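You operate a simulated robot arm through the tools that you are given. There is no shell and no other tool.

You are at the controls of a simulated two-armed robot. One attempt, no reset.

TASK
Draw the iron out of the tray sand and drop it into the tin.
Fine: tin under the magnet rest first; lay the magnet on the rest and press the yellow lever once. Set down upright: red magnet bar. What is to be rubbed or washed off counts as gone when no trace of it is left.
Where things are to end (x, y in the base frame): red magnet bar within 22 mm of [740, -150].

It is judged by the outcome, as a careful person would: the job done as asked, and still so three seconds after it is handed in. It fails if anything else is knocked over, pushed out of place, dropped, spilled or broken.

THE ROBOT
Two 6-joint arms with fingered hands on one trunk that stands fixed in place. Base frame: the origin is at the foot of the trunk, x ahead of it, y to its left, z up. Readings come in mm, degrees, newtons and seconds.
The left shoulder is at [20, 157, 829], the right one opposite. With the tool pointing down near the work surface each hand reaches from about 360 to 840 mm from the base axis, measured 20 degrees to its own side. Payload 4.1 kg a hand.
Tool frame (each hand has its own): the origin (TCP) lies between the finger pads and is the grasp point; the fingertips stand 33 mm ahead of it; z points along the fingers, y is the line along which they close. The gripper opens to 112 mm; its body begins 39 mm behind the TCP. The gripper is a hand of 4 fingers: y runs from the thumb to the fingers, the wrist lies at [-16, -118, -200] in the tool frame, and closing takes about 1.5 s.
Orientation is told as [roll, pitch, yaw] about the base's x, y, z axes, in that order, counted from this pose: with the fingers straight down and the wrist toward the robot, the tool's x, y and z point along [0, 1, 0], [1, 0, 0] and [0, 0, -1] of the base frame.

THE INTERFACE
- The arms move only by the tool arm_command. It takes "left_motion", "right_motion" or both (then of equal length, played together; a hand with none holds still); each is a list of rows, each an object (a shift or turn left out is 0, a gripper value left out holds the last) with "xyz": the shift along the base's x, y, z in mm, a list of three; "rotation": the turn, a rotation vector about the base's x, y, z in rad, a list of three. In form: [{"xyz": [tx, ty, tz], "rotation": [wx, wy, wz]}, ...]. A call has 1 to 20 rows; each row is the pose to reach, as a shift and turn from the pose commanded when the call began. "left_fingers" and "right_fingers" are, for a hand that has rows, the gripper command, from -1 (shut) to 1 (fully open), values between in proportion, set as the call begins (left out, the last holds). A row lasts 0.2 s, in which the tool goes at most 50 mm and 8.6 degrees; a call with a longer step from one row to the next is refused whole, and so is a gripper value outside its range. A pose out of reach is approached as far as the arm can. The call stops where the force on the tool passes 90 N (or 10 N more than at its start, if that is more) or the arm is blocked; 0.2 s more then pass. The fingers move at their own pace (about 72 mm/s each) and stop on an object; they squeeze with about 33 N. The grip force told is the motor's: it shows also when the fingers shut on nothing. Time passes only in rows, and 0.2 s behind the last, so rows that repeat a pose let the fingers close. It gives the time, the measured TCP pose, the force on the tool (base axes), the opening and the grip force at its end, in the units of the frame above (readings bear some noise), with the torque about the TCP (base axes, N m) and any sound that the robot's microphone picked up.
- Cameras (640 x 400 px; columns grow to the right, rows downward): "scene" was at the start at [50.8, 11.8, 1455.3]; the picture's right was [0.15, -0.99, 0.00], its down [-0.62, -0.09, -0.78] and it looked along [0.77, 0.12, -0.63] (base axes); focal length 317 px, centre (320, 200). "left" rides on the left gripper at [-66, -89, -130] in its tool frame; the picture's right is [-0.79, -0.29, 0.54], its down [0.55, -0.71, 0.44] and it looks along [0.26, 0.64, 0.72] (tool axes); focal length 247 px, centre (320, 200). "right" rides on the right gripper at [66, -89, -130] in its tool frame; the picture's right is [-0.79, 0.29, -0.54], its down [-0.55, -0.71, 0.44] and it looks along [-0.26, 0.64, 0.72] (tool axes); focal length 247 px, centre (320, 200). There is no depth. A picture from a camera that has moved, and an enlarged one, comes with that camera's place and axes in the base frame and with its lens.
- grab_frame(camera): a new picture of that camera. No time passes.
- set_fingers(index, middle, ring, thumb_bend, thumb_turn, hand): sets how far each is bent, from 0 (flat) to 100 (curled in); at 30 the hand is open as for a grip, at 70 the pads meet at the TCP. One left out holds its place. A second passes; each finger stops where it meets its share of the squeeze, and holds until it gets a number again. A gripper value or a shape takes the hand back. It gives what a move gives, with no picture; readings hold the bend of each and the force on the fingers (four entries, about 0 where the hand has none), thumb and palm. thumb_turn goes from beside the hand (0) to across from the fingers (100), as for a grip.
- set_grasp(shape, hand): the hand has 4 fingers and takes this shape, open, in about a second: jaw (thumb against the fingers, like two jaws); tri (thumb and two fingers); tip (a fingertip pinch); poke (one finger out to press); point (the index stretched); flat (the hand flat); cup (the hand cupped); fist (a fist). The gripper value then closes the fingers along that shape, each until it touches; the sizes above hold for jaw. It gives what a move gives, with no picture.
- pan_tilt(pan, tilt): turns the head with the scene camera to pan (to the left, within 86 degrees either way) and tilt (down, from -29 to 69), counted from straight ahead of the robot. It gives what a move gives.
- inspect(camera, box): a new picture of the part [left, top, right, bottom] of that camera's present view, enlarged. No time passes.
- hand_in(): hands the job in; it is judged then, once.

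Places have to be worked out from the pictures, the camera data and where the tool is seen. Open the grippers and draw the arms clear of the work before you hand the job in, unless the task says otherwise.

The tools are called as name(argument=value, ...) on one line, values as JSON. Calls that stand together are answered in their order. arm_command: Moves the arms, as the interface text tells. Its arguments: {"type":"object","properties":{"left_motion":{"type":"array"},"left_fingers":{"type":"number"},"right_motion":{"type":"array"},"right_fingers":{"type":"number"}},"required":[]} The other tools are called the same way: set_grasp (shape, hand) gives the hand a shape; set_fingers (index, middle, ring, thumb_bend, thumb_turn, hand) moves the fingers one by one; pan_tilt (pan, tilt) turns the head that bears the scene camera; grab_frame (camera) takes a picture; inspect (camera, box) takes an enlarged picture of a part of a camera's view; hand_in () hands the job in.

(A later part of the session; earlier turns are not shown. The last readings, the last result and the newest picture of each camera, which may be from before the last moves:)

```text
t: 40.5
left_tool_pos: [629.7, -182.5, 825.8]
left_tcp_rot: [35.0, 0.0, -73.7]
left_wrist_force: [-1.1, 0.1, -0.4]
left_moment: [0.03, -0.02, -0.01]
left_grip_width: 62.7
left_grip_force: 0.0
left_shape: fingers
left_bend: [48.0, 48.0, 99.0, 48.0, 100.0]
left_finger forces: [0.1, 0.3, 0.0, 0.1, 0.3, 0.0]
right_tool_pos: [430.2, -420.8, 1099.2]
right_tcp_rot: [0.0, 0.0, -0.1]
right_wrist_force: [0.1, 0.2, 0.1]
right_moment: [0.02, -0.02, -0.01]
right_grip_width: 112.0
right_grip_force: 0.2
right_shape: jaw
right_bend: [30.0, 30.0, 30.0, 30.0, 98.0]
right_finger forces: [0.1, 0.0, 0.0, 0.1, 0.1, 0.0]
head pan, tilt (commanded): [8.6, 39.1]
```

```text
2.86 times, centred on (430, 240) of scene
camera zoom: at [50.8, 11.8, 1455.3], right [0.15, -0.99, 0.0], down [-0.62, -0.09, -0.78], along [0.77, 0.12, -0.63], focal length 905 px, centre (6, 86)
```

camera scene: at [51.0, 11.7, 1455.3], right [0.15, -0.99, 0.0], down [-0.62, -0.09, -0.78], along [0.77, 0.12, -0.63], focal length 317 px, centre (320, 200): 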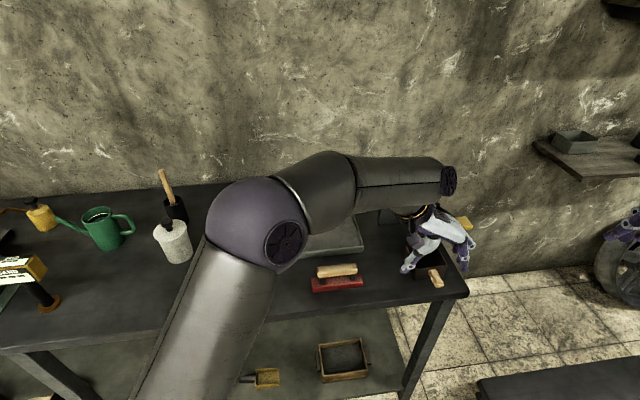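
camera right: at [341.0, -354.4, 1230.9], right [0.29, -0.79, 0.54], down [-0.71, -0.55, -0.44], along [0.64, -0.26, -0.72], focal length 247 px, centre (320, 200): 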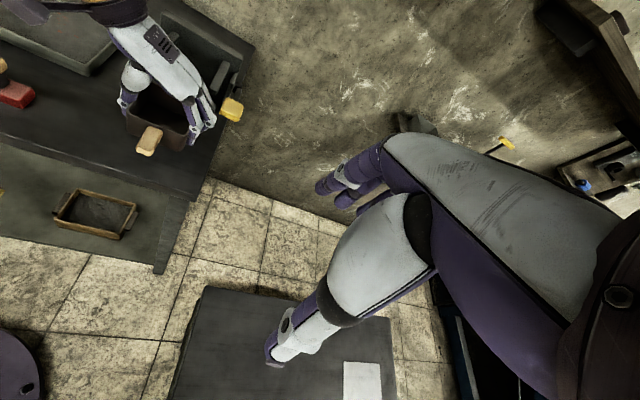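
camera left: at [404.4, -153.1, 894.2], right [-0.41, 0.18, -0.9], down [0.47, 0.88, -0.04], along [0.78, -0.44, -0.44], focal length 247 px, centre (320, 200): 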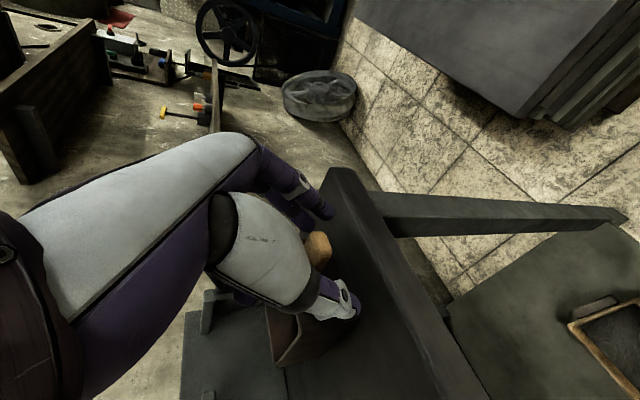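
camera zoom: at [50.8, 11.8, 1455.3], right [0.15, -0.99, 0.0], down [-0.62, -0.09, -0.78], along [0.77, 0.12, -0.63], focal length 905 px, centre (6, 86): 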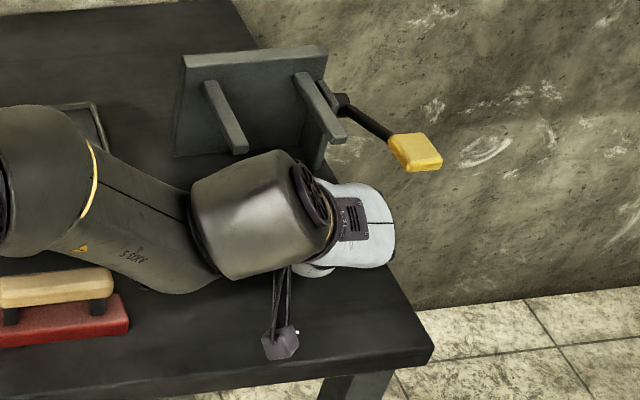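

The tin moved under the prong tips. I zoom in on it to judge its angle and the remaining distance.

inspect(camera="right", box=[140, 50, 240, 130])

grab_frame(camera="left")

```text
5.00 times, centred on (190, 90) of right
camera zoom: at [341.0, -354.5, 1230.8], right [0.29, -0.79, 0.54], down [-0.71, -0.55, -0.44], along [0.64, -0.26, -0.72], focal length 1235 px, centre (970, 750)
```

zoom: 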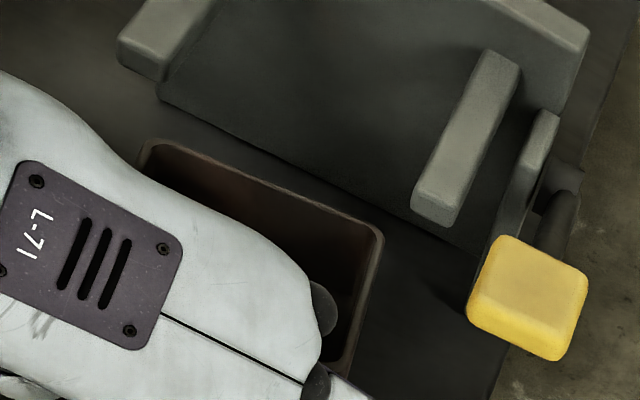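

```text
taken
camera left: at [481.0, -131.1, 894.0], right [-0.41, 0.18, -0.9], down [0.47, 0.88, -0.04], along [0.78, -0.44, -0.44], focal length 247 px, centre (320, 200)
```

left: 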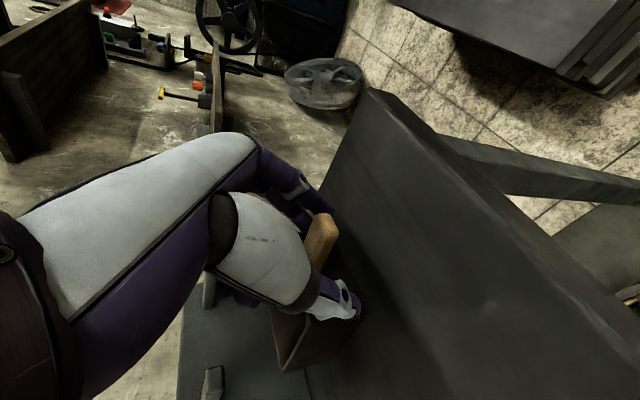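

The tin is turned about 8° too far and needs about 41 mm more forward and 6 mm to the right. I push on while turning the hand −8°, so the thumb side leads and straightens it.

arm_command(left_motion=[{"xyz": [5, 0.5, 0], "rotation": [0, 0, -0.035]}, {"xyz": [11, 1, 0], "rotation": [0, 0, -0.07]}, {"xyz": [17, 2, 0], "rotation": [0, 0, -0.105]}, {"xyz": [24, 3.3, 0], "rotation": [0, 0, -0.14]}, {"xyz": [30, 4.6, 0], "rotation": [0, 0, -0.14]}, {"xyz": [36, 5.8, 0], "rotation": [0, 0, -0.14]}, {"xyz": [36, 5.8, 0], "rotation": [0, 0, -0.14]}])

inspect(camera="right", box=[140, 20, 260, 120])

inspect(camera="scene", box=[370, 170, 490, 290])

```text
t: 42.1
left_tool_pos: [660.6, -184.4, 842.4]
left_tcp_rot: [34.7, -0.3, -80.4]
left_wrist_force: [-1.1, 0.5, -0.1]
left_moment: [-0.04, -0.01, 0.01]
left_grip_width: 63.1
left_grip_force: 0.5
left_shape: fingers
left_bend: [48.0, 48.0, 99.0, 48.0, 100.0]
left_finger forces: [0.1, 0.1, 0.0, 0.0, 0.4, 0.0]
left hand out of reach, approached as far as the arm can: row 4, 5, 6, 7
right_tool_pos: [429.8, -421.9, 1099.8]
right_tcp_rot: [0.0, 0.0, 0.0]
right_wrist_force: [0.5, 0.5, -0.4]
right_moment: [0.02, -0.01, 0.02]
right_grip_width: 111.6
right_grip_force: 0.0
right_shape: jaw
right_bend: [30.0, 30.0, 30.0, 30.0, 98.0]
right_finger forces: [0.1, 0.0, 0.0, 0.0, 0.0, 0.1]
head pan, tilt (commanded): [8.6, 39.1]
```

```text
4.00 times, centred on (200, 70) of right
camera zoom: at [341.1, -354.4, 1230.8], right [0.29, -0.79, 0.54], down [-0.71, -0.55, -0.44], along [0.64, -0.26, -0.72], focal length 988 px, centre (800, 720)
```

zoom: 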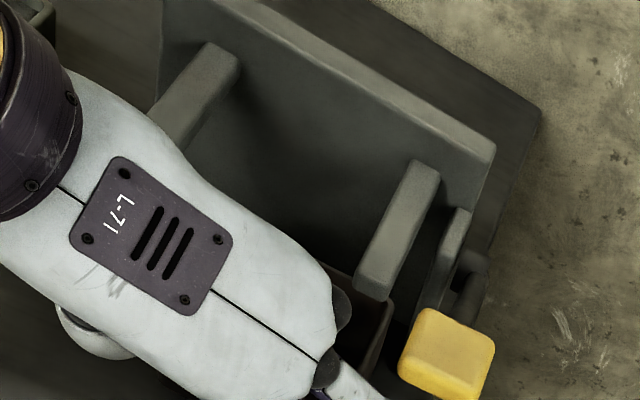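

```text
3.33 times, centred on (430, 230) of scene
camera zoom: at [50.9, 11.9, 1455.3], right [0.15, -0.99, 0.0], down [-0.62, -0.09, -0.78], along [0.77, 0.12, -0.63], focal length 1056 px, centre (-47, 100)
```

zoom: 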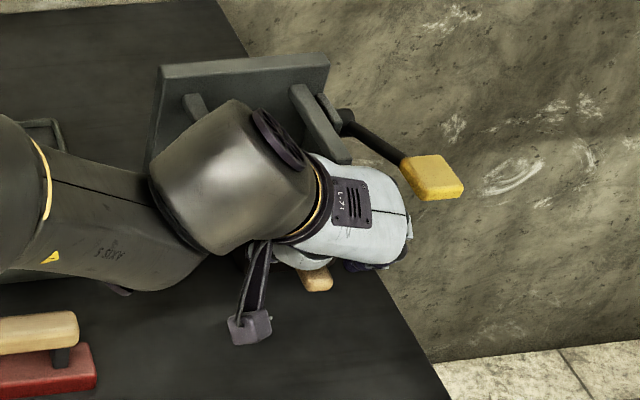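

The added yaw drove the left arm to its reach limit, so I stop here: I withdraw the left hand back-up along its fingers, and will finish the small push with the right arm.

arm_command(left_motion=[{"xyz": [-11, -2, 16]}, {"xyz": [-23, -4, 33]}, {"xyz": [-34, -6, 49]}, {"xyz": [-46, -8, 66]}, {"xyz": [-57, -10, 82]}, {"xyz": [-75, 0, 110]}, {"xyz": [-95, 25, 135]}, {"xyz": [-115, 55, 155]}, {"xyz": [-135, 90, 170]}, {"xyz": [-150, 130, 180]}, {"xyz": [-165, 170, 185]}, {"xyz": [-180, 210, 190]}, {"xyz": [-190, 250, 190]}, {"xyz": [-200, 290, 190]}, {"xyz": [-210, 330, 190]}, {"xyz": [-220, 370, 190]}])

grab_frame(camera="scene")

inspect(camera="right", box=[120, 10, 260, 130])

inspect(camera="scene", box=[370, 170, 480, 270])

```text
t: 45.5
left_tool_pos: [441.1, 186.0, 1032.9]
left_tcp_rot: [35.0, 0.1, -81.7]
left_wrist_force: [-0.7, -0.2, 0.9]
left_moment: [0.04, 0.03, 0.01]
left_grip_width: 63.3
left_grip_force: 0.1
left_shape: fingers
left_bend: [48.0, 48.0, 99.0, 48.0, 100.0]
left_finger forces: [0.0, 0.0, 0.0, 0.1, 0.0, 0.1]
left hand out of reach, approached as far as the arm can: row 11, 12
right_tool_pos: [429.5, -420.1, 1100.8]
right_tcp_rot: [0.0, 0.0, 0.0]
right_wrist_force: [-0.1, -0.2, 0.4]
right_moment: [0.06, 0.05, -0.03]
right_grip_width: 111.9
right_grip_force: 0.0
right_shape: jaw
right_bend: [30.0, 30.0, 30.0, 30.0, 98.0]
right_finger forces: [0.0, 0.0, 0.0, 0.0, 0.0, 0.1]
head pan, tilt (commanded): [8.6, 39.1]
```

```text
taken
camera scene: at [51.1, 11.6, 1455.3], right [0.15, -0.99, 0.0], down [-0.62, -0.09, -0.78], along [0.77, 0.12, -0.63], focal length 317 px, centre (320, 200)
```

scene: 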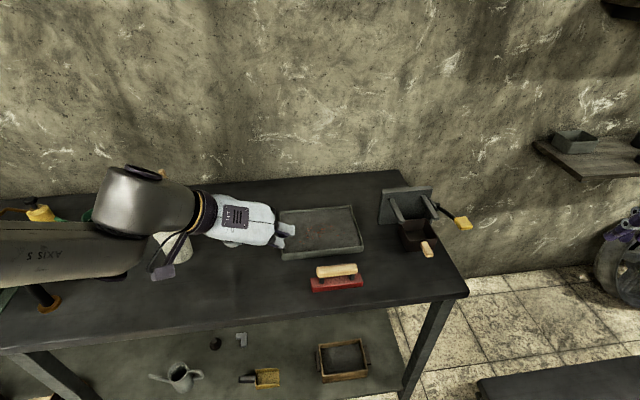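

```text
3.33 times, centred on (190, 70) of right
camera zoom: at [341.2, -354.8, 1230.7], right [0.29, -0.79, 0.54], down [-0.71, -0.55, -0.44], along [0.64, -0.26, -0.72], focal length 823 px, centre (753, 633)
```

zoom: 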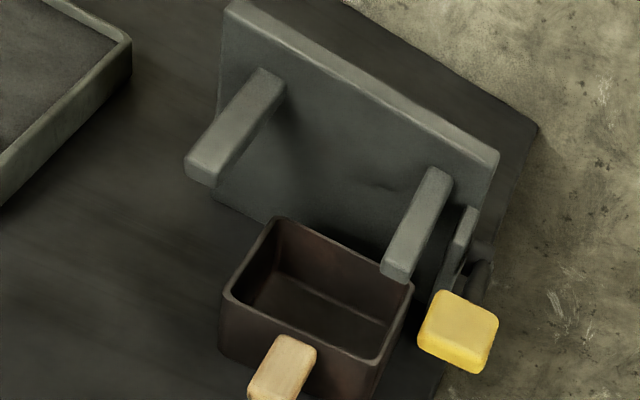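

```text
4.00 times, centred on (425, 220) of scene
camera zoom: at [51.1, 11.6, 1455.3], right [0.15, -0.99, 0.0], down [-0.62, -0.09, -0.78], along [0.77, 0.12, -0.63], focal length 1267 px, centre (-100, 120)
```

zoom: 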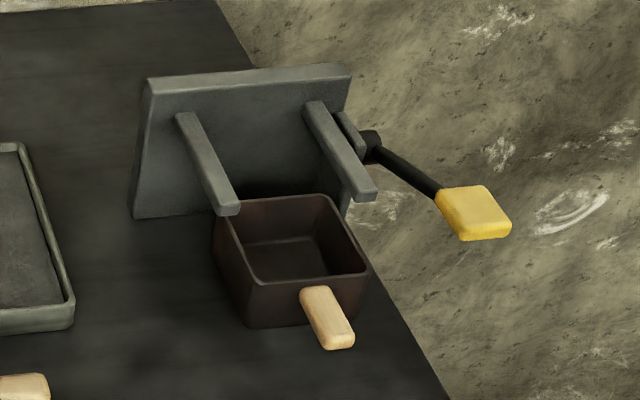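

The tin now stands under the prongs near (731, −164), turned ~15°: about 12 mm short and 11 mm too far right of (740, −150). I'll centre it by gripping the handle sides with the left hand and sliding it; first back to a pre-grasp in front of the handle.

arm_command(left_motion=[{"xyz": [16, -43, 0], "rotation": [0, 0, 0.02]}, {"xyz": [32, -86, 0], "rotation": [0, 0, 0.04]}, {"xyz": [48, -130, 0], "rotation": [0, 0, 0.06]}, {"xyz": [64, -174, 0], "rotation": [0, 0, 0.08]}, {"xyz": [80, -217, 0], "rotation": [0, 0, 0.1]}, {"xyz": [96, -260, 0], "rotation": [0, 0, 0.12]}, {"xyz": [112, -304, 0], "rotation": [0, 0, 0.134]}, {"xyz": [130, -348, 0], "rotation": [0, 0, 0.134]}, {"xyz": [148, -391, -10], "rotation": [0, 0, 0.134]}, {"xyz": [148, -391, -45], "rotation": [0, 0, 0.134]}, {"xyz": [148, -391, -80], "rotation": [0, 0, 0.134]}, {"xyz": [148, -391, -115], "rotation": [0, 0, 0.134]}, {"xyz": [148, -391, -115], "rotation": [0, 0, 0.134]}])

set_grasp(shape="tri", hand="left")

grab_frame(camera="left")

inspect(camera="right", box=[80, 10, 260, 170])

```text
t: 48.3
left_tool_pos: [589.0, -206.2, 917.2]
left_tcp_rot: [35.1, 0.0, -73.9]
left_wrist_force: [0.7, 0.4, 0.1]
left_moment: [-0.01, -0.01, 0.01]
left_grip_width: 63.2
left_grip_force: 0.0
left_shape: fingers
left_bend: [48.0, 48.0, 99.0, 48.0, 100.0]
left_finger forces: [0.1, 0.1, 0.0, 0.0, 0.1, 0.0]
right_tool_pos: [429.4, -420.5, 1099.8]
right_tcp_rot: [0.0, 0.0, 0.0]
right_wrist_force: [-0.1, -0.7, 1.2]
right_moment: [0.0, -0.04, 0.02]
right_grip_width: 111.6
right_grip_force: 0.1
right_shape: jaw
right_bend: [30.0, 30.0, 30.0, 30.0, 98.0]
right_finger forces: [0.0, 0.0, 0.0, 0.0, 0.0, 0.0]
head pan, tilt (commanded): [8.6, 39.1]
```

```text
t: 49.2
left_tool_pos: [588.8, -205.8, 919.2]
left_tcp_rot: [35.0, -0.1, -74.1]
left_wrist_force: [-0.2, 0.7, 0.4]
left_moment: [0.0, -0.03, 0.02]
left_grip_width: 111.5
left_grip_force: 0.1
left_shape: tri
left_bend: [30.0, 30.0, 99.0, 30.0, 98.0]
left_finger forces: [0.1, 0.0, 0.1, 0.0, 0.1, 0.1]
right_tool_pos: [428.8, -420.7, 1099.4]
right_tcp_rot: [0.0, 0.0, 0.0]
right_wrist_force: [-0.4, 0.2, -0.4]
right_moment: [0.03, 0.02, -0.03]
right_grip_width: 111.7
right_grip_force: 0.0
right_shape: jaw
right_bend: [30.0, 30.0, 30.0, 30.0, 98.0]
right_finger forces: [0.0, 0.1, 0.0, 0.0, 0.1, 0.0]
head pan, tilt (commanded): [8.6, 39.1]
```

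```text
taken
camera left: at [440.8, -155.0, 987.0], right [-0.41, 0.18, -0.9], down [0.48, 0.88, -0.04], along [0.78, -0.45, -0.44], focal length 247 px, centre (320, 200)
```

left: 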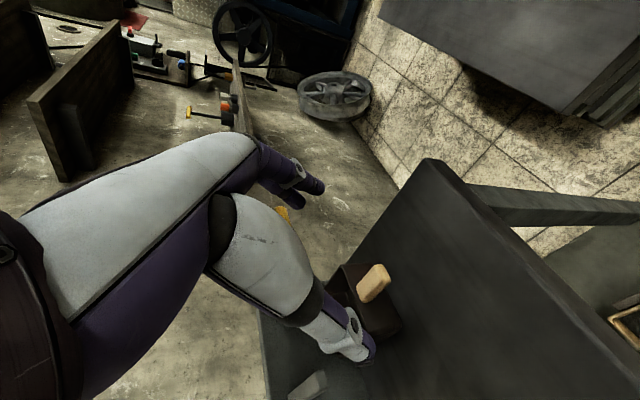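

```text
2.50 times, centred on (170, 90) of right
camera zoom: at [341.1, -354.5, 1230.8], right [0.29, -0.79, 0.54], down [-0.71, -0.55, -0.44], along [0.64, -0.26, -0.72], focal length 617 px, centre (695, 475)
```

zoom: 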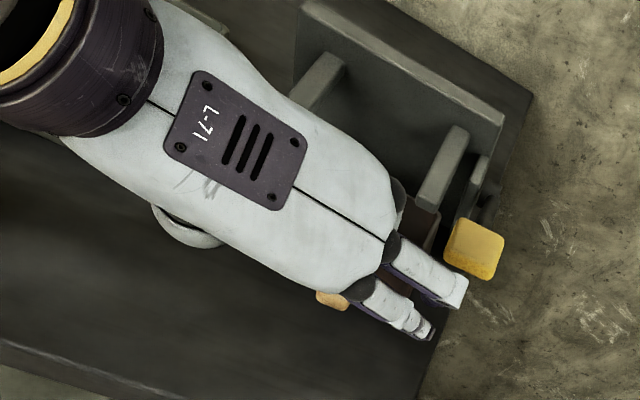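

The handle lies right on the finger line. The lever paddle (about 681, −258, 909) stays ~20 mm clear of the fingers on this path; I narrow the opening and descend to TCP z≈826.

set_fingers(hand="left", index=44, middle=44, ring=99, thumb_bend=44, thumb_turn=100)

arm_command(left_motion=[{"xyz": [12, 3.5, -18]}, {"xyz": [24, 7, -36]}, {"xyz": [36, 10.5, -54]}, {"xyz": [48, 14, -72]}, {"xyz": [60, 17, -91]}, {"xyz": [60, 17, -91]}])

grab_frame(camera="left")

inspect(camera="right", box=[80, 10, 260, 170])

```text
t: 50.2
left_tool_pos: [588.0, -205.0, 918.2]
left_tcp_rot: [35.1, -0.1, -74.1]
left_wrist_force: [0.3, -0.5, -0.6]
left_moment: [0.0, -0.01, 0.03]
left_grip_width: 75.1
left_grip_force: 0.0
left_shape: fingers
left_bend: [44.0, 44.0, 99.0, 44.0, 99.0]
left_finger forces: [0.1, 0.0, 0.0, 0.0, 0.1, 0.0]
right_tool_pos: [429.5, -421.3, 1100.3]
right_tcp_rot: [0.0, -0.1, 0.1]
right_wrist_force: [-0.4, -1.2, -0.4]
right_moment: [-0.03, 0.03, 0.0]
right_grip_width: 111.8
right_grip_force: 0.0
right_shape: jaw
right_bend: [30.0, 30.0, 30.0, 30.0, 98.0]
right_finger forces: [0.0, 0.0, 0.0, 0.0, 0.1, 0.0]
head pan, tilt (commanded): [8.6, 39.1]
```

```text
t: 51.6
left_tool_pos: [650.3, -188.3, 825.5]
left_tcp_rot: [35.0, 0.0, -74.0]
left_wrist_force: [0.8, 0.0, -0.4]
left_moment: [-0.02, -0.02, -0.01]
left_grip_width: 74.8
left_grip_force: 0.0
left_shape: fingers
left_bend: [44.0, 44.0, 99.0, 44.0, 99.0]
left_finger forces: [0.0, 0.0, 0.0, 0.0, 0.1, 0.0]
right_tool_pos: [429.7, -419.6, 1100.1]
right_tcp_rot: [0.0, 0.0, 0.0]
right_wrist_force: [0.2, -0.2, 0.0]
right_moment: [-0.04, 0.0, 0.02]
right_grip_width: 111.6
right_grip_force: 0.0
right_shape: jaw
right_bend: [30.0, 30.0, 30.0, 30.0, 98.0]
right_finger forces: [0.1, 0.1, 0.1, 0.1, 0.0, 0.0]
head pan, tilt (commanded): [8.6, 39.1]
```

```text
taken
camera left: at [502.0, -137.9, 894.8], right [-0.41, 0.18, -0.9], down [0.48, 0.88, -0.04], along [0.78, -0.45, -0.44], focal length 247 px, centre (320, 200)
```

left: 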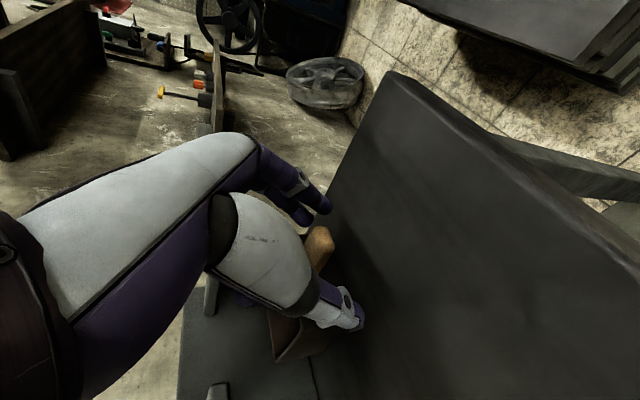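

```text
2.50 times, centred on (170, 90) of right
camera zoom: at [341.0, -354.5, 1230.8], right [0.29, -0.79, 0.54], down [-0.71, -0.55, -0.44], along [0.64, -0.26, -0.72], focal length 617 px, centre (695, 475)
```

zoom: 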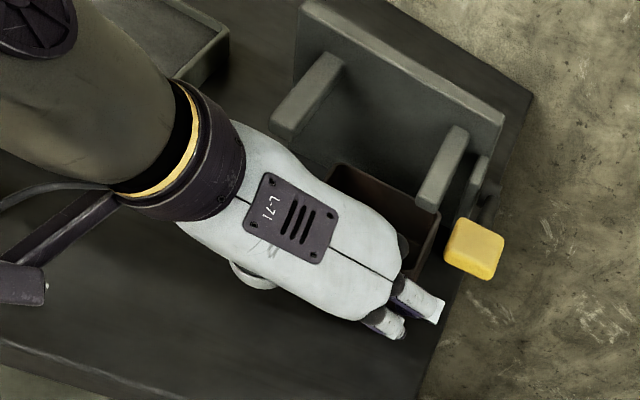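

The hand is around the handle. I close index, middle and thumb on its sides.

set_fingers(hand="left", index=80, middle=80, ring=99, thumb_bend=80, thumb_turn=100)

inspect(camera="right", box=[140, 30, 260, 130])

grab_frame(camera="left")

```text
t: 52.6
left_tool_pos: [650.8, -188.2, 827.6]
left_tcp_rot: [35.0, 0.0, -74.0]
left_wrist_force: [0.2, 1.6, 1.8]
left_moment: [0.18, -0.06, 0.04]
left_grip_width: 6.9
left_grip_force: 22.4
left_shape: fingers
left_bend: [77.0, 65.0, 99.0, 67.0, 100.0]
left_finger forces: [13.1, 10.5, 0.0, 0.0, 21.4, 0.1]
right_tool_pos: [430.5, -420.7, 1100.3]
right_tcp_rot: [0.0, 0.0, 0.0]
right_wrist_force: [0.2, -0.1, -0.3]
right_moment: [-0.01, 0.0, -0.02]
right_grip_width: 111.7
right_grip_force: 0.0
right_shape: jaw
right_bend: [30.0, 30.0, 30.0, 30.0, 98.0]
right_finger forces: [0.1, 0.0, 0.0, 0.1, 0.0, 0.0]
head pan, tilt (commanded): [8.6, 39.1]
```

```text
4.00 times, centred on (200, 80) of right
camera zoom: at [341.1, -354.5, 1230.8], right [0.29, -0.79, 0.54], down [-0.71, -0.55, -0.44], along [0.64, -0.26, -0.72], focal length 988 px, centre (800, 680)
```

zoom: 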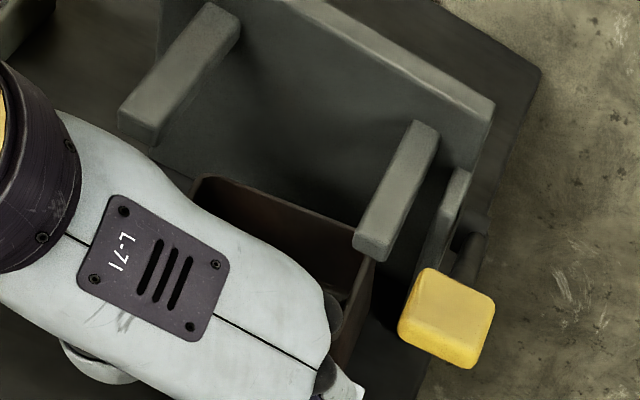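

```text
taken
camera left: at [502.0, -137.9, 895.2], right [-0.41, 0.18, -0.9], down [0.48, 0.88, -0.04], along [0.78, -0.45, -0.44], focal length 247 px, centre (320, 200)
```

left: 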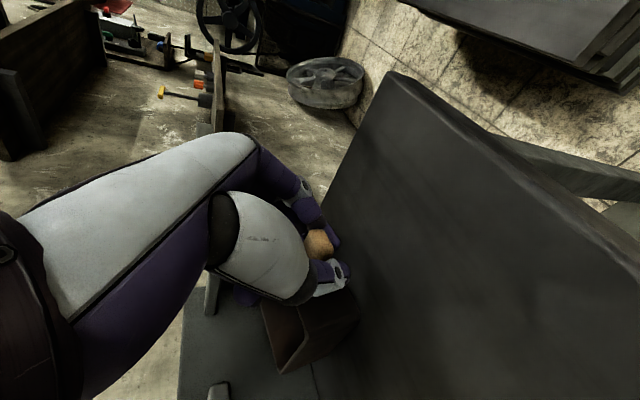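

Gripped; the tin is now about 15 mm short, 5 mm right, turned ~20°. I slide it by (13, 11) mm in small steps.

arm_command(left_motion=[{"xyz": [3.2, 2.7, 0]}, {"xyz": [6.5, 5.5, 0]}, {"xyz": [9.8, 8.2, 0]}, {"xyz": [13, 11, 0]}, {"xyz": [13, 11, 0]}])

inspect(camera="right", box=[140, 30, 260, 130])

```text
t: 53.8
left_tool_pos: [662.8, -177.5, 827.2]
left_tcp_rot: [35.0, 0.0, -73.9]
left_wrist_force: [-0.6, -0.6, 2.7]
left_moment: [0.13, 0.03, 0.06]
left_grip_width: 2.4
left_grip_force: 19.2
left_shape: fingers
left_bend: [79.0, 74.0, 99.0, 69.0, 100.0]
left_finger forces: [11.4, 6.9, 0.0, 0.0, 19.0, 0.1]
right_tool_pos: [429.0, -420.2, 1100.1]
right_tcp_rot: [-0.1, -0.1, -0.1]
right_wrist_force: [0.7, 0.4, 0.2]
right_moment: [0.03, 0.0, 0.01]
right_grip_width: 111.7
right_grip_force: 0.1
right_shape: jaw
right_bend: [30.0, 30.0, 30.0, 30.0, 98.0]
right_finger forces: [0.0, 0.1, 0.1, 0.1, 0.0, 0.0]
head pan, tilt (commanded): [8.6, 39.1]
```

```text
4.00 times, centred on (200, 80) of right
camera zoom: at [341.0, -354.5, 1230.8], right [0.29, -0.79, 0.54], down [-0.71, -0.55, -0.44], along [0.64, -0.26, -0.72], focal length 988 px, centre (800, 680)
```

zoom: 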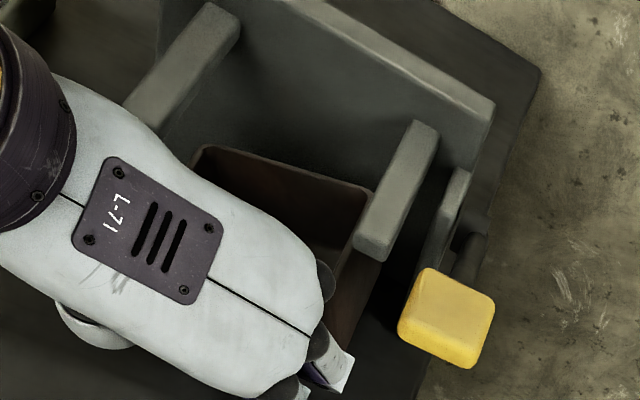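

The tin seems to have turned or pitched in the grip. I look from the other cameras before doing anything more.

grab_frame(camera="left")

inspect(camera="scene", box=[370, 170, 480, 270])

inspect(camera="right", box=[150, 40, 220, 120])

```text
taken
camera left: at [514.4, -126.7, 895.4], right [-0.41, 0.18, -0.9], down [0.48, 0.88, -0.04], along [0.78, -0.45, -0.44], focal length 247 px, centre (320, 200)
```

left: 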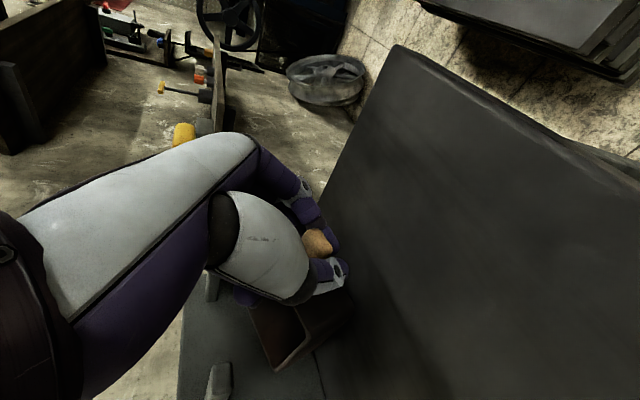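

```text
4.00 times, centred on (425, 220) of scene
camera zoom: at [50.7, 11.8, 1455.3], right [0.15, -0.99, 0.0], down [-0.62, -0.09, -0.78], along [0.77, 0.12, -0.63], focal length 1267 px, centre (-100, 120)
```

zoom: 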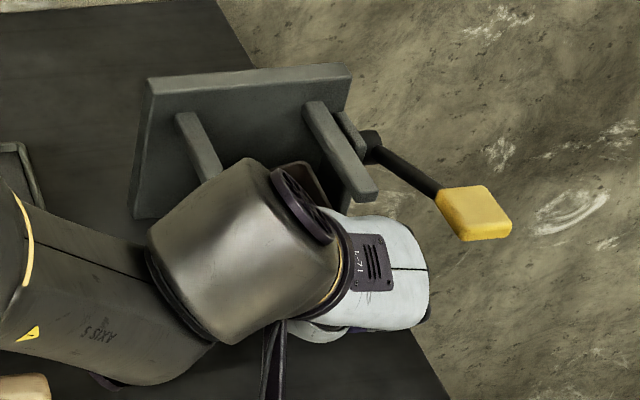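

```text
5.00 times, centred on (185, 80) of right
camera zoom: at [341.0, -354.5, 1230.8], right [0.29, -0.79, 0.54], down [-0.71, -0.55, -0.44], along [0.64, -0.26, -0.72], focal length 1235 px, centre (995, 800)
```

zoom: 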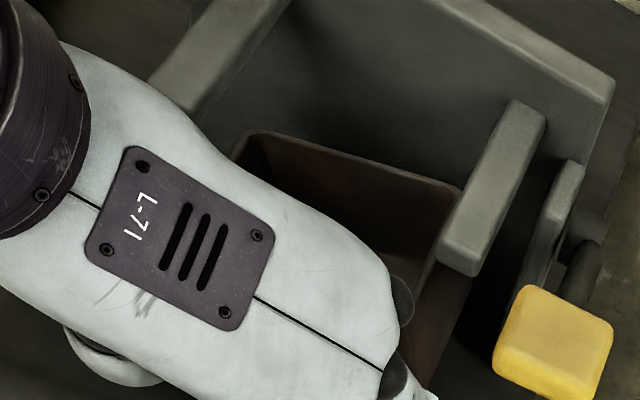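

The grip on this short handle is twisting the tin. I let go gently so it settles flat, then withdraw and re-measure.

set_fingers(hand="left", index=62, middle=62, thumb_bend=62)

set_fingers(hand="left", index=42, middle=42, thumb_bend=42)

inspect(camera="right", box=[140, 30, 260, 130])

grab_frame(camera="left")

```text
t: 54.8
left_tool_pos: [663.6, -177.6, 826.2]
left_tcp_rot: [35.0, 0.0, -74.0]
left_wrist_force: [-0.2, 0.9, -0.1]
left_moment: [0.01, 0.0, 0.01]
left_grip_width: 24.3
left_grip_force: 0.2
left_shape: fingers
left_bend: [62.0, 62.0, 99.0, 62.0, 100.0]
left_finger forces: [0.0, 0.0, 0.0, 0.1, 0.4, 0.0]
right_tool_pos: [429.5, -420.0, 1100.2]
right_tcp_rot: [0.1, 0.0, 0.0]
right_wrist_force: [0.3, -0.4, 0.5]
right_moment: [-0.05, 0.0, 0.03]
right_grip_width: 111.6
right_grip_force: 0.1
right_shape: jaw
right_bend: [30.0, 30.0, 30.0, 30.0, 98.0]
right_finger forces: [0.0, 0.0, 0.0, 0.0, 0.0, 0.1]
head pan, tilt (commanded): [8.6, 39.1]
```

```text
t: 55.8
left_tool_pos: [662.5, -176.2, 826.0]
left_tcp_rot: [35.1, 0.0, -73.9]
left_wrist_force: [0.2, -0.3, 0.3]
left_moment: [-0.02, 0.02, 0.02]
left_grip_width: 79.2
left_grip_force: 0.0
left_shape: fingers
left_bend: [42.0, 42.0, 99.0, 42.0, 99.0]
left_finger forces: [0.0, 0.0, 0.0, 0.0, 0.1, 0.0]
right_tool_pos: [429.3, -420.9, 1099.4]
right_tcp_rot: [0.0, 0.0, -0.1]
right_wrist_force: [0.3, -0.2, 0.4]
right_moment: [0.0, -0.01, -0.01]
right_grip_width: 111.5
right_grip_force: 0.0
right_shape: jaw
right_bend: [30.0, 30.0, 30.0, 30.0, 98.0]
right_finger forces: [0.0, 0.0, 0.1, 0.1, 0.0, 0.0]
head pan, tilt (commanded): [8.6, 39.1]
```

```text
4.00 times, centred on (200, 80) of right
camera zoom: at [341.1, -354.5, 1230.8], right [0.29, -0.79, 0.54], down [-0.71, -0.55, -0.44], along [0.64, -0.26, -0.72], focal length 988 px, centre (800, 680)
```

zoom: 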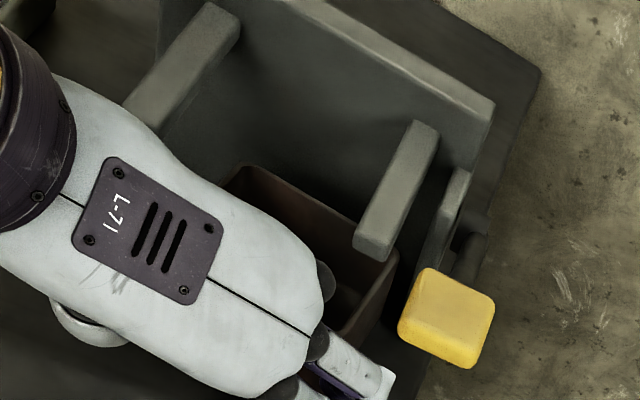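

```text
taken
camera left: at [514.4, -126.7, 895.3], right [-0.41, 0.18, -0.9], down [0.48, 0.88, -0.04], along [0.78, -0.45, -0.44], focal length 247 px, centre (320, 200)
```

left: 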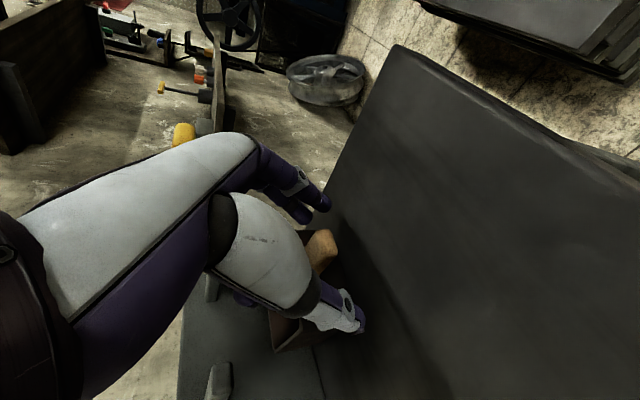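

The tin settled flat, now around (744, −161): right in depth, ~11 mm to the right of centre. I withdraw the left hand along its fingers, then away to the left, and measure with a clear view.

arm_command(left_motion=[{"xyz": [-11, -3, 16]}, {"xyz": [-22, -6, 33]}, {"xyz": [-33, -9, 49]}, {"xyz": [-44, -12, 66]}, {"xyz": [-55, -15, 82]}, {"xyz": [-75, -5, 110]}, {"xyz": [-95, 20, 135]}, {"xyz": [-115, 50, 155]}, {"xyz": [-135, 85, 170]}, {"xyz": [-150, 125, 180]}, {"xyz": [-165, 165, 185]}, {"xyz": [-180, 205, 190]}, {"xyz": [-190, 245, 190]}, {"xyz": [-200, 290, 190]}, {"xyz": [-210, 335, 190]}, {"xyz": [-220, 380, 190]}, {"xyz": [-230, 425, 190]}, {"xyz": [-240, 470, 190]}])

inspect(camera="right", box=[140, 30, 260, 130])

inspect(camera="scene", box=[370, 170, 480, 270])

grab_frame(camera="scene")

```text
t: 59.6
left_tool_pos: [420.0, 292.7, 1015.8]
left_tcp_rot: [35.0, -0.1, -74.0]
left_wrist_force: [0.3, -0.8, 1.1]
left_moment: [0.0, 0.0, 0.01]
left_grip_width: 79.9
left_grip_force: 0.1
left_shape: fingers
left_bend: [42.0, 42.0, 99.0, 42.0, 99.0]
left_finger forces: [0.0, 0.0, 0.0, 0.1, 0.1, 0.1]
left hand out of reach, approached as far as the arm can: row 13, 14
right_tool_pos: [429.9, -420.5, 1099.8]
right_tcp_rot: [0.1, 0.1, 0.0]
right_wrist_force: [0.2, -0.1, -0.6]
right_moment: [0.02, 0.0, -0.01]
right_grip_width: 111.8
right_grip_force: 0.1
right_shape: jaw
right_bend: [30.0, 30.0, 30.0, 30.0, 98.0]
right_finger forces: [0.1, 0.1, 0.0, 0.0, 0.0, 0.0]
head pan, tilt (commanded): [8.6, 39.1]
```

```text
4.00 times, centred on (200, 80) of right
camera zoom: at [341.1, -354.7, 1230.8], right [0.29, -0.79, 0.54], down [-0.71, -0.55, -0.44], along [0.64, -0.26, -0.72], focal length 988 px, centre (800, 680)
```

zoom: 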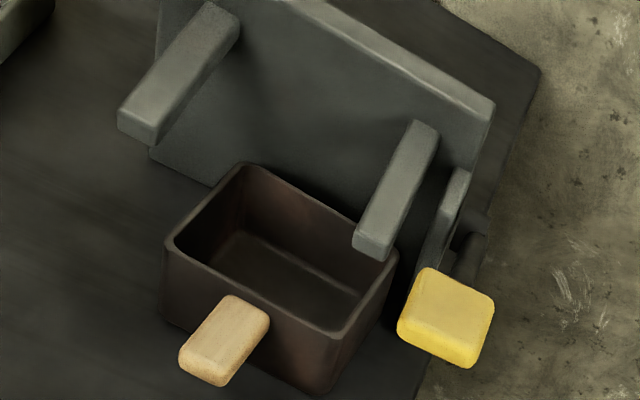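

```text
4.00 times, centred on (425, 220) of scene
camera zoom: at [50.9, 11.6, 1455.3], right [0.15, -0.99, 0.0], down [-0.62, -0.09, -0.78], along [0.77, 0.12, -0.63], focal length 1267 px, centre (-100, 120)
```

zoom: 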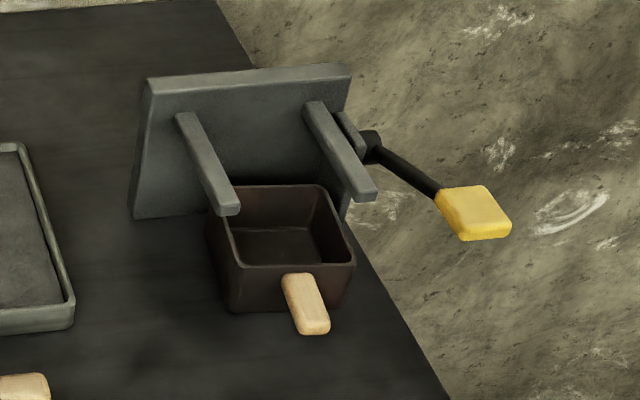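

```text
taken
camera scene: at [50.9, 11.6, 1455.3], right [0.15, -0.99, 0.0], down [-0.62, -0.09, -0.78], along [0.77, 0.12, -0.63], focal length 317 px, centre (320, 200)
```

scene: 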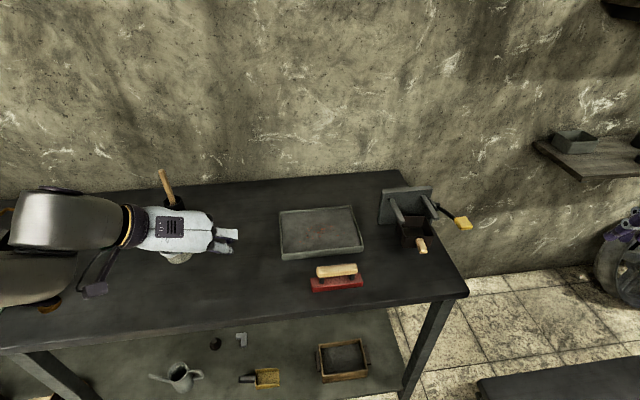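

The tin's centre is about (744, −159), under the prongs and within ~10 mm of the drop point, opening up, flat on the table. Now I bring the right hand over the magnet handle (about 547, 43) turned 16.3°, while levelling the left hand out of the way.

arm_command(right_motion=[{"xyz": [10, 38, -5], "rotation": [0, 0, 0.024]}, {"xyz": [20, 77, -15], "rotation": [0, 0, 0.048]}, {"xyz": [30, 116, -25], "rotation": [0, 0, 0.072]}, {"xyz": [40, 154, -37], "rotation": [0, 0, 0.096]}, {"xyz": [50, 193, -49], "rotation": [0, 0, 0.12]}, {"xyz": [60, 232, -61], "rotation": [0, 0, 0.144]}, {"xyz": [70, 270, -73], "rotation": [0, 0, 0.168]}, {"xyz": [80, 309, -86], "rotation": [0, 0, 0.192]}, {"xyz": [90, 348, -99], "rotation": [0, 0, 0.216]}, {"xyz": [100, 386, -112], "rotation": [0, 0, 0.24]}, {"xyz": [110, 425, -126], "rotation": [0, 0, 0.264]}, {"xyz": [117.5, 463.5, -140], "rotation": [0, 0, 0.2845]}, {"xyz": [117.5, 463.5, -140], "rotation": [0, 0, 0.2845]}], left_motion=[{"xyz": [0, 8, 5], "rotation": [-0.0337, 0.1174, 0]}, {"xyz": [0, 16, 10], "rotation": [-0.0674, 0.2348, 0]}, {"xyz": [0, 24, 15], "rotation": [-0.1012, 0.3522, 0]}, {"xyz": [0, 32, 20], "rotation": [-0.1349, 0.4696, 0]}, {"xyz": [0, 40, 25], "rotation": [-0.1686, 0.587, 0]}, {"xyz": [0, 60, 30], "rotation": [-0.1686, 0.587, 0]}, {"xyz": [0, 80, 35], "rotation": [-0.1686, 0.587, 0]}, {"xyz": [0, 100, 40], "rotation": [-0.1686, 0.587, 0]}, {"xyz": [0, 120, 45], "rotation": [-0.1686, 0.587, 0]}, {"xyz": [0, 120, 50], "rotation": [-0.1686, 0.587, 0]}, {"xyz": [0, 120, 55], "rotation": [-0.1686, 0.587, 0]}, {"xyz": [0, 120, 60], "rotation": [-0.1686, 0.587, 0]}, {"xyz": [0, 120, 60], "rotation": [-0.1686, 0.587, 0]}])

grab_frame(camera="right")

grab_frame(camera="scene")

```text
t: 62.4
left_tool_pos: [422.4, 412.0, 1078.1]
left_tcp_rot: [0.0, -0.1, -73.9]
left_wrist_force: [-0.4, 0.4, 0.0]
left_moment: [0.02, 0.02, 0.01]
left_grip_width: 80.0
left_grip_force: 0.0
left_shape: fingers
left_bend: [42.0, 42.0, 99.0, 42.0, 99.0]
left_finger forces: [0.0, 0.1, 0.1, 0.0, 0.1, 0.1]
right_tool_pos: [546.3, 43.9, 960.5]
right_tcp_rot: [0.0, 0.0, 16.3]
right_wrist_force: [-1.0, 1.0, 0.1]
right_moment: [0.01, -0.02, -0.02]
right_grip_width: 111.9
right_grip_force: 0.0
right_shape: jaw
right_bend: [30.0, 30.0, 30.0, 30.0, 98.0]
right_finger forces: [0.0, 0.0, 0.0, 0.1, 0.1, 0.0]
head pan, tilt (commanded): [8.6, 39.1]
```

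```text
taken
camera right: at [442.9, 81.9, 1090.9], right [0.5, -0.68, 0.54], down [-0.53, -0.73, -0.44], along [0.69, -0.07, -0.72], focal length 247 px, centre (320, 200)
```

right: 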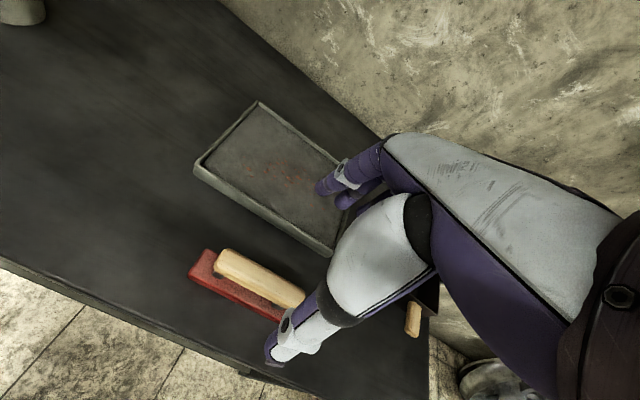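

```text
taken
camera scene: at [50.8, 11.7, 1455.3], right [0.15, -0.99, 0.0], down [-0.62, -0.09, -0.78], along [0.77, 0.12, -0.63], focal length 317 px, centre (320, 200)
```

scene: 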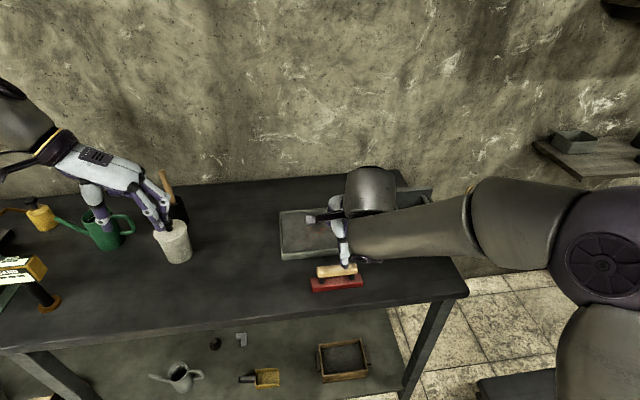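

The TCP axis projects very near the handle's middle. I enlarge to fine-check the position and angle.

inspect(camera="right", box=[170, 220, 330, 340])

inspect(camera="scene", box=[290, 200, 390, 300])

```text
3.33 times, centred on (250, 280) of right
camera zoom: at [442.9, 81.9, 1090.9], right [0.5, -0.68, 0.54], down [-0.53, -0.73, -0.44], along [0.69, -0.07, -0.72], focal length 823 px, centre (553, -67)
```

zoom: 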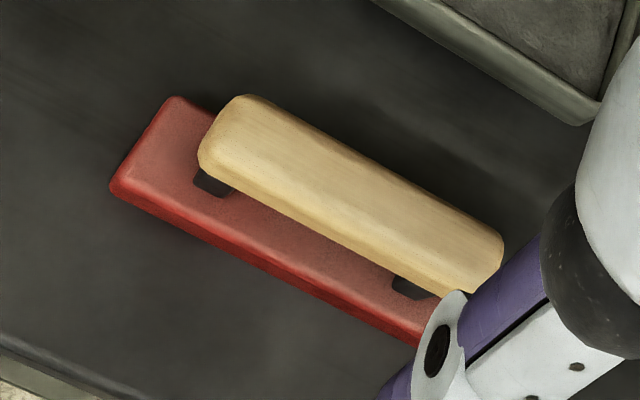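

```text
4.00 times, centred on (340, 250) of scene
camera zoom: at [50.8, 11.7, 1455.3], right [0.15, -0.99, 0.0], down [-0.62, -0.09, -0.78], along [0.77, 0.12, -0.63], focal length 1267 px, centre (240, 0)
```

zoom: 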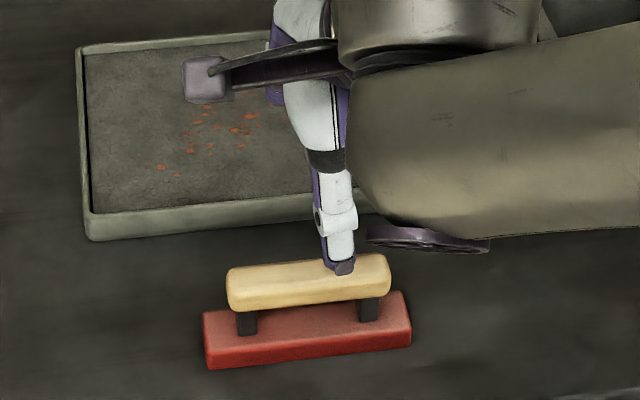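

The handle's middle is at about (545, 47) with its top at z≈838. I shift so the three fingers sit centred between the posts and descend to TCP (542, 59, 830).

arm_command(right_motion=[{"xyz": [-4.3, 15, -20]}, {"xyz": [-4.3, 15, -50]}, {"xyz": [-4.3, 15, -80]}, {"xyz": [-4.3, 15, -106]}, {"xyz": [-4.3, 15, -130]}, {"xyz": [-4.3, 15, -130]}])

grab_frame(camera="right")

inspect(camera="scene", box=[290, 220, 390, 310])

```text
t: 63.8
left_tool_pos: [422.8, 412.6, 1077.2]
left_tcp_rot: [0.1, 0.0, -73.9]
left_wrist_force: [0.1, 0.4, 0.1]
left_moment: [0.0, 0.02, 0.02]
left_grip_width: 79.9
left_grip_force: 0.1
left_shape: fingers
left_bend: [42.0, 42.0, 99.0, 42.0, 99.0]
left_finger forces: [0.0, 0.0, 0.0, 0.0, 0.0, 0.0]
right_tool_pos: [542.3, 58.2, 829.7]
right_tcp_rot: [0.0, 0.1, 16.3]
right_wrist_force: [0.4, 0.2, -0.2]
right_moment: [0.02, -0.01, 0.0]
right_grip_width: 111.8
right_grip_force: 0.0
right_shape: jaw
right_bend: [30.0, 30.0, 30.0, 30.0, 98.0]
right_finger forces: [0.0, 0.1, 0.0, 0.0, 0.1, 0.0]
head pan, tilt (commanded): [8.6, 39.1]
```

```text
taken
camera right: at [439.6, 96.4, 960.7], right [0.5, -0.68, 0.54], down [-0.53, -0.73, -0.44], along [0.69, -0.07, -0.72], focal length 247 px, centre (320, 200)
```

right: 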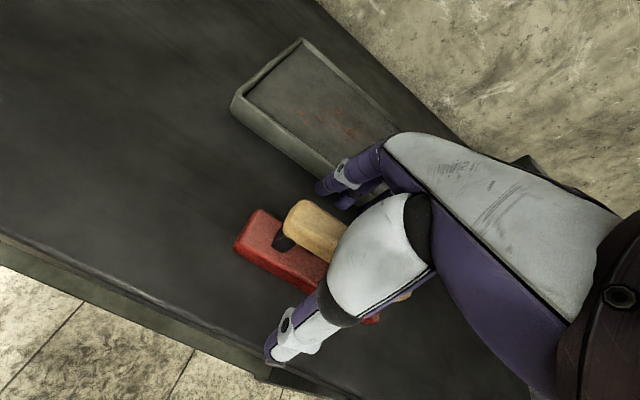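

```text
4.44 times, centred on (340, 265) of scene
camera zoom: at [50.8, 11.8, 1455.3], right [0.15, -0.99, 0.0], down [-0.62, -0.09, -0.78], along [0.77, 0.12, -0.63], focal length 1408 px, centre (231, -89)
```

zoom: 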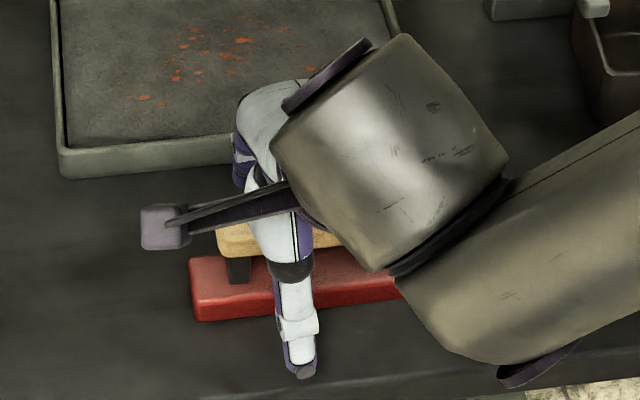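

The hand straddles the wooden handle between the posts. I close the right hand.

arm_command(right_motion=[{"xyz": [0, 0, 0]}, {"xyz": [0, 0, 0]}, {"xyz": [0, 0, 0]}, {"xyz": [0, 0, 0]}, {"xyz": [0, 0, 0]}, {"xyz": [0, 0, 0]}, {"xyz": [0, 0, 0]}, {"xyz": [0, 0, 0]}, {"xyz": [0, 0, 0]}, {"xyz": [0, 0, 0]}], right_fingers=-1)

grab_frame(camera="right")

inspect(camera="scene", box=[290, 220, 390, 310])

```text
t: 66.0
left_tool_pos: [422.2, 412.0, 1077.0]
left_tcp_rot: [0.0, 0.0, -73.9]
left_wrist_force: [-0.7, 0.5, 0.0]
left_moment: [-0.01, -0.05, 0.0]
left_grip_width: 79.7
left_grip_force: 0.0
left_shape: fingers
left_bend: [42.0, 42.0, 99.0, 42.0, 99.0]
left_finger forces: [0.0, 0.0, 0.0, 0.0, 0.0, 0.1]
right_tool_pos: [543.8, 57.1, 831.8]
right_tcp_rot: [0.0, -0.2, 16.3]
right_wrist_force: [-0.2, 0.4, 22.2]
right_moment: [-0.01, -0.19, -0.17]
right_grip_width: 19.6
right_grip_force: 32.5
right_shape: jaw
right_bend: [74.0, 61.0, 68.0, 76.0, 100.0]
right_finger forces: [21.4, 17.7, 0.1, 0.0, 33.7, 0.1]
head pan, tilt (commanded): [8.6, 39.1]
```

```text
taken
camera right: at [439.8, 96.4, 961.8], right [0.5, -0.68, 0.54], down [-0.53, -0.73, -0.44], along [0.69, -0.07, -0.72], focal length 247 px, centre (320, 200)
```

right: 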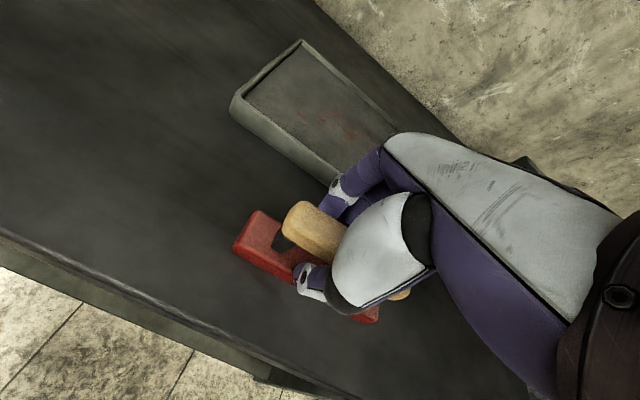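

```text
4.44 times, centred on (340, 265) of scene
camera zoom: at [50.3, 11.8, 1455.3], right [0.15, -0.99, 0.0], down [-0.62, -0.09, -0.78], along [0.77, 0.12, -0.63], focal length 1408 px, centre (231, -89)
```

zoom: 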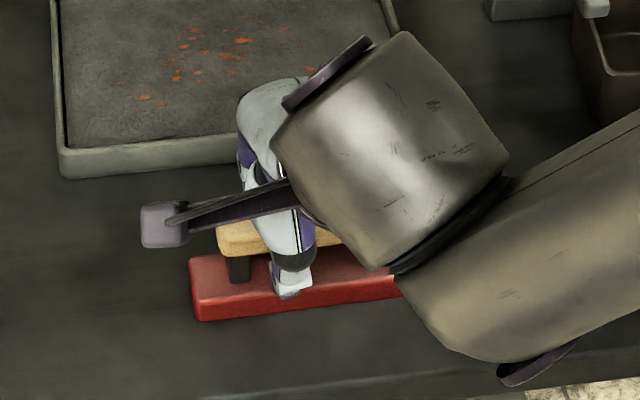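

Grip established (thumb 34, index 21, middle 18 N), with the hand pressing down slightly. I lift 10 mm slowly and look.

arm_command(right_motion=[{"xyz": [0, 0, 3]}, {"xyz": [0, 0, 6]}, {"xyz": [0, 0, 10]}, {"xyz": [0, 0, 10]}])

grab_frame(camera="right")

inspect(camera="scene", box=[290, 220, 390, 310])

```text
t: 67.0
left_tool_pos: [421.0, 413.5, 1076.7]
left_tcp_rot: [0.1, 0.0, -73.9]
left_wrist_force: [-0.9, 0.3, 0.3]
left_moment: [-0.01, -0.01, 0.01]
left_grip_width: 79.7
left_grip_force: 0.0
left_shape: fingers
left_bend: [42.0, 42.0, 99.0, 42.0, 99.0]
left_finger forces: [0.0, 0.1, 0.0, 0.0, 0.1, 0.0]
right_tool_pos: [543.3, 57.5, 838.8]
right_tcp_rot: [0.0, 0.0, 16.3]
right_wrist_force: [-0.7, -0.1, -2.8]
right_moment: [0.08, -0.01, 0.0]
right_grip_width: 18.2
right_grip_force: 32.8
right_shape: jaw
right_bend: [74.0, 61.0, 71.0, 76.0, 100.0]
right_finger forces: [13.9, 16.1, 3.3, 0.0, 28.1, 0.0]
head pan, tilt (commanded): [8.6, 39.1]
```

```text
taken
camera right: at [439.6, 96.7, 970.6], right [0.5, -0.68, 0.54], down [-0.53, -0.73, -0.43], along [0.69, -0.07, -0.72], focal length 247 px, centre (320, 200)
```

right: 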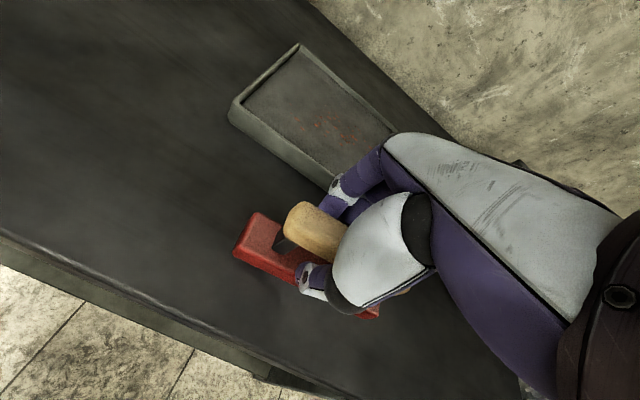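

```text
4.44 times, centred on (340, 265) of scene
camera zoom: at [50.9, 11.9, 1455.3], right [0.15, -0.99, 0.0], down [-0.62, -0.09, -0.78], along [0.77, 0.12, -0.63], focal length 1408 px, centre (231, -89)
```

zoom: 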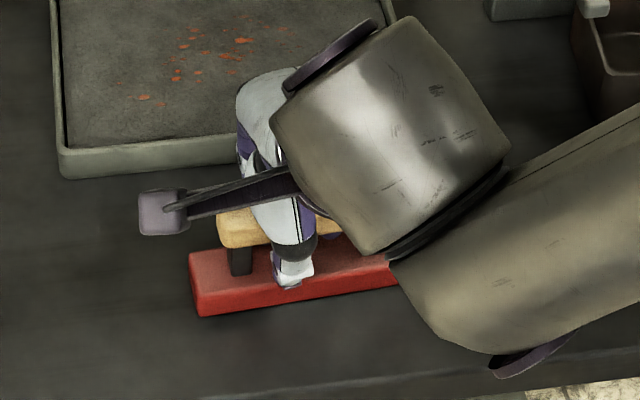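

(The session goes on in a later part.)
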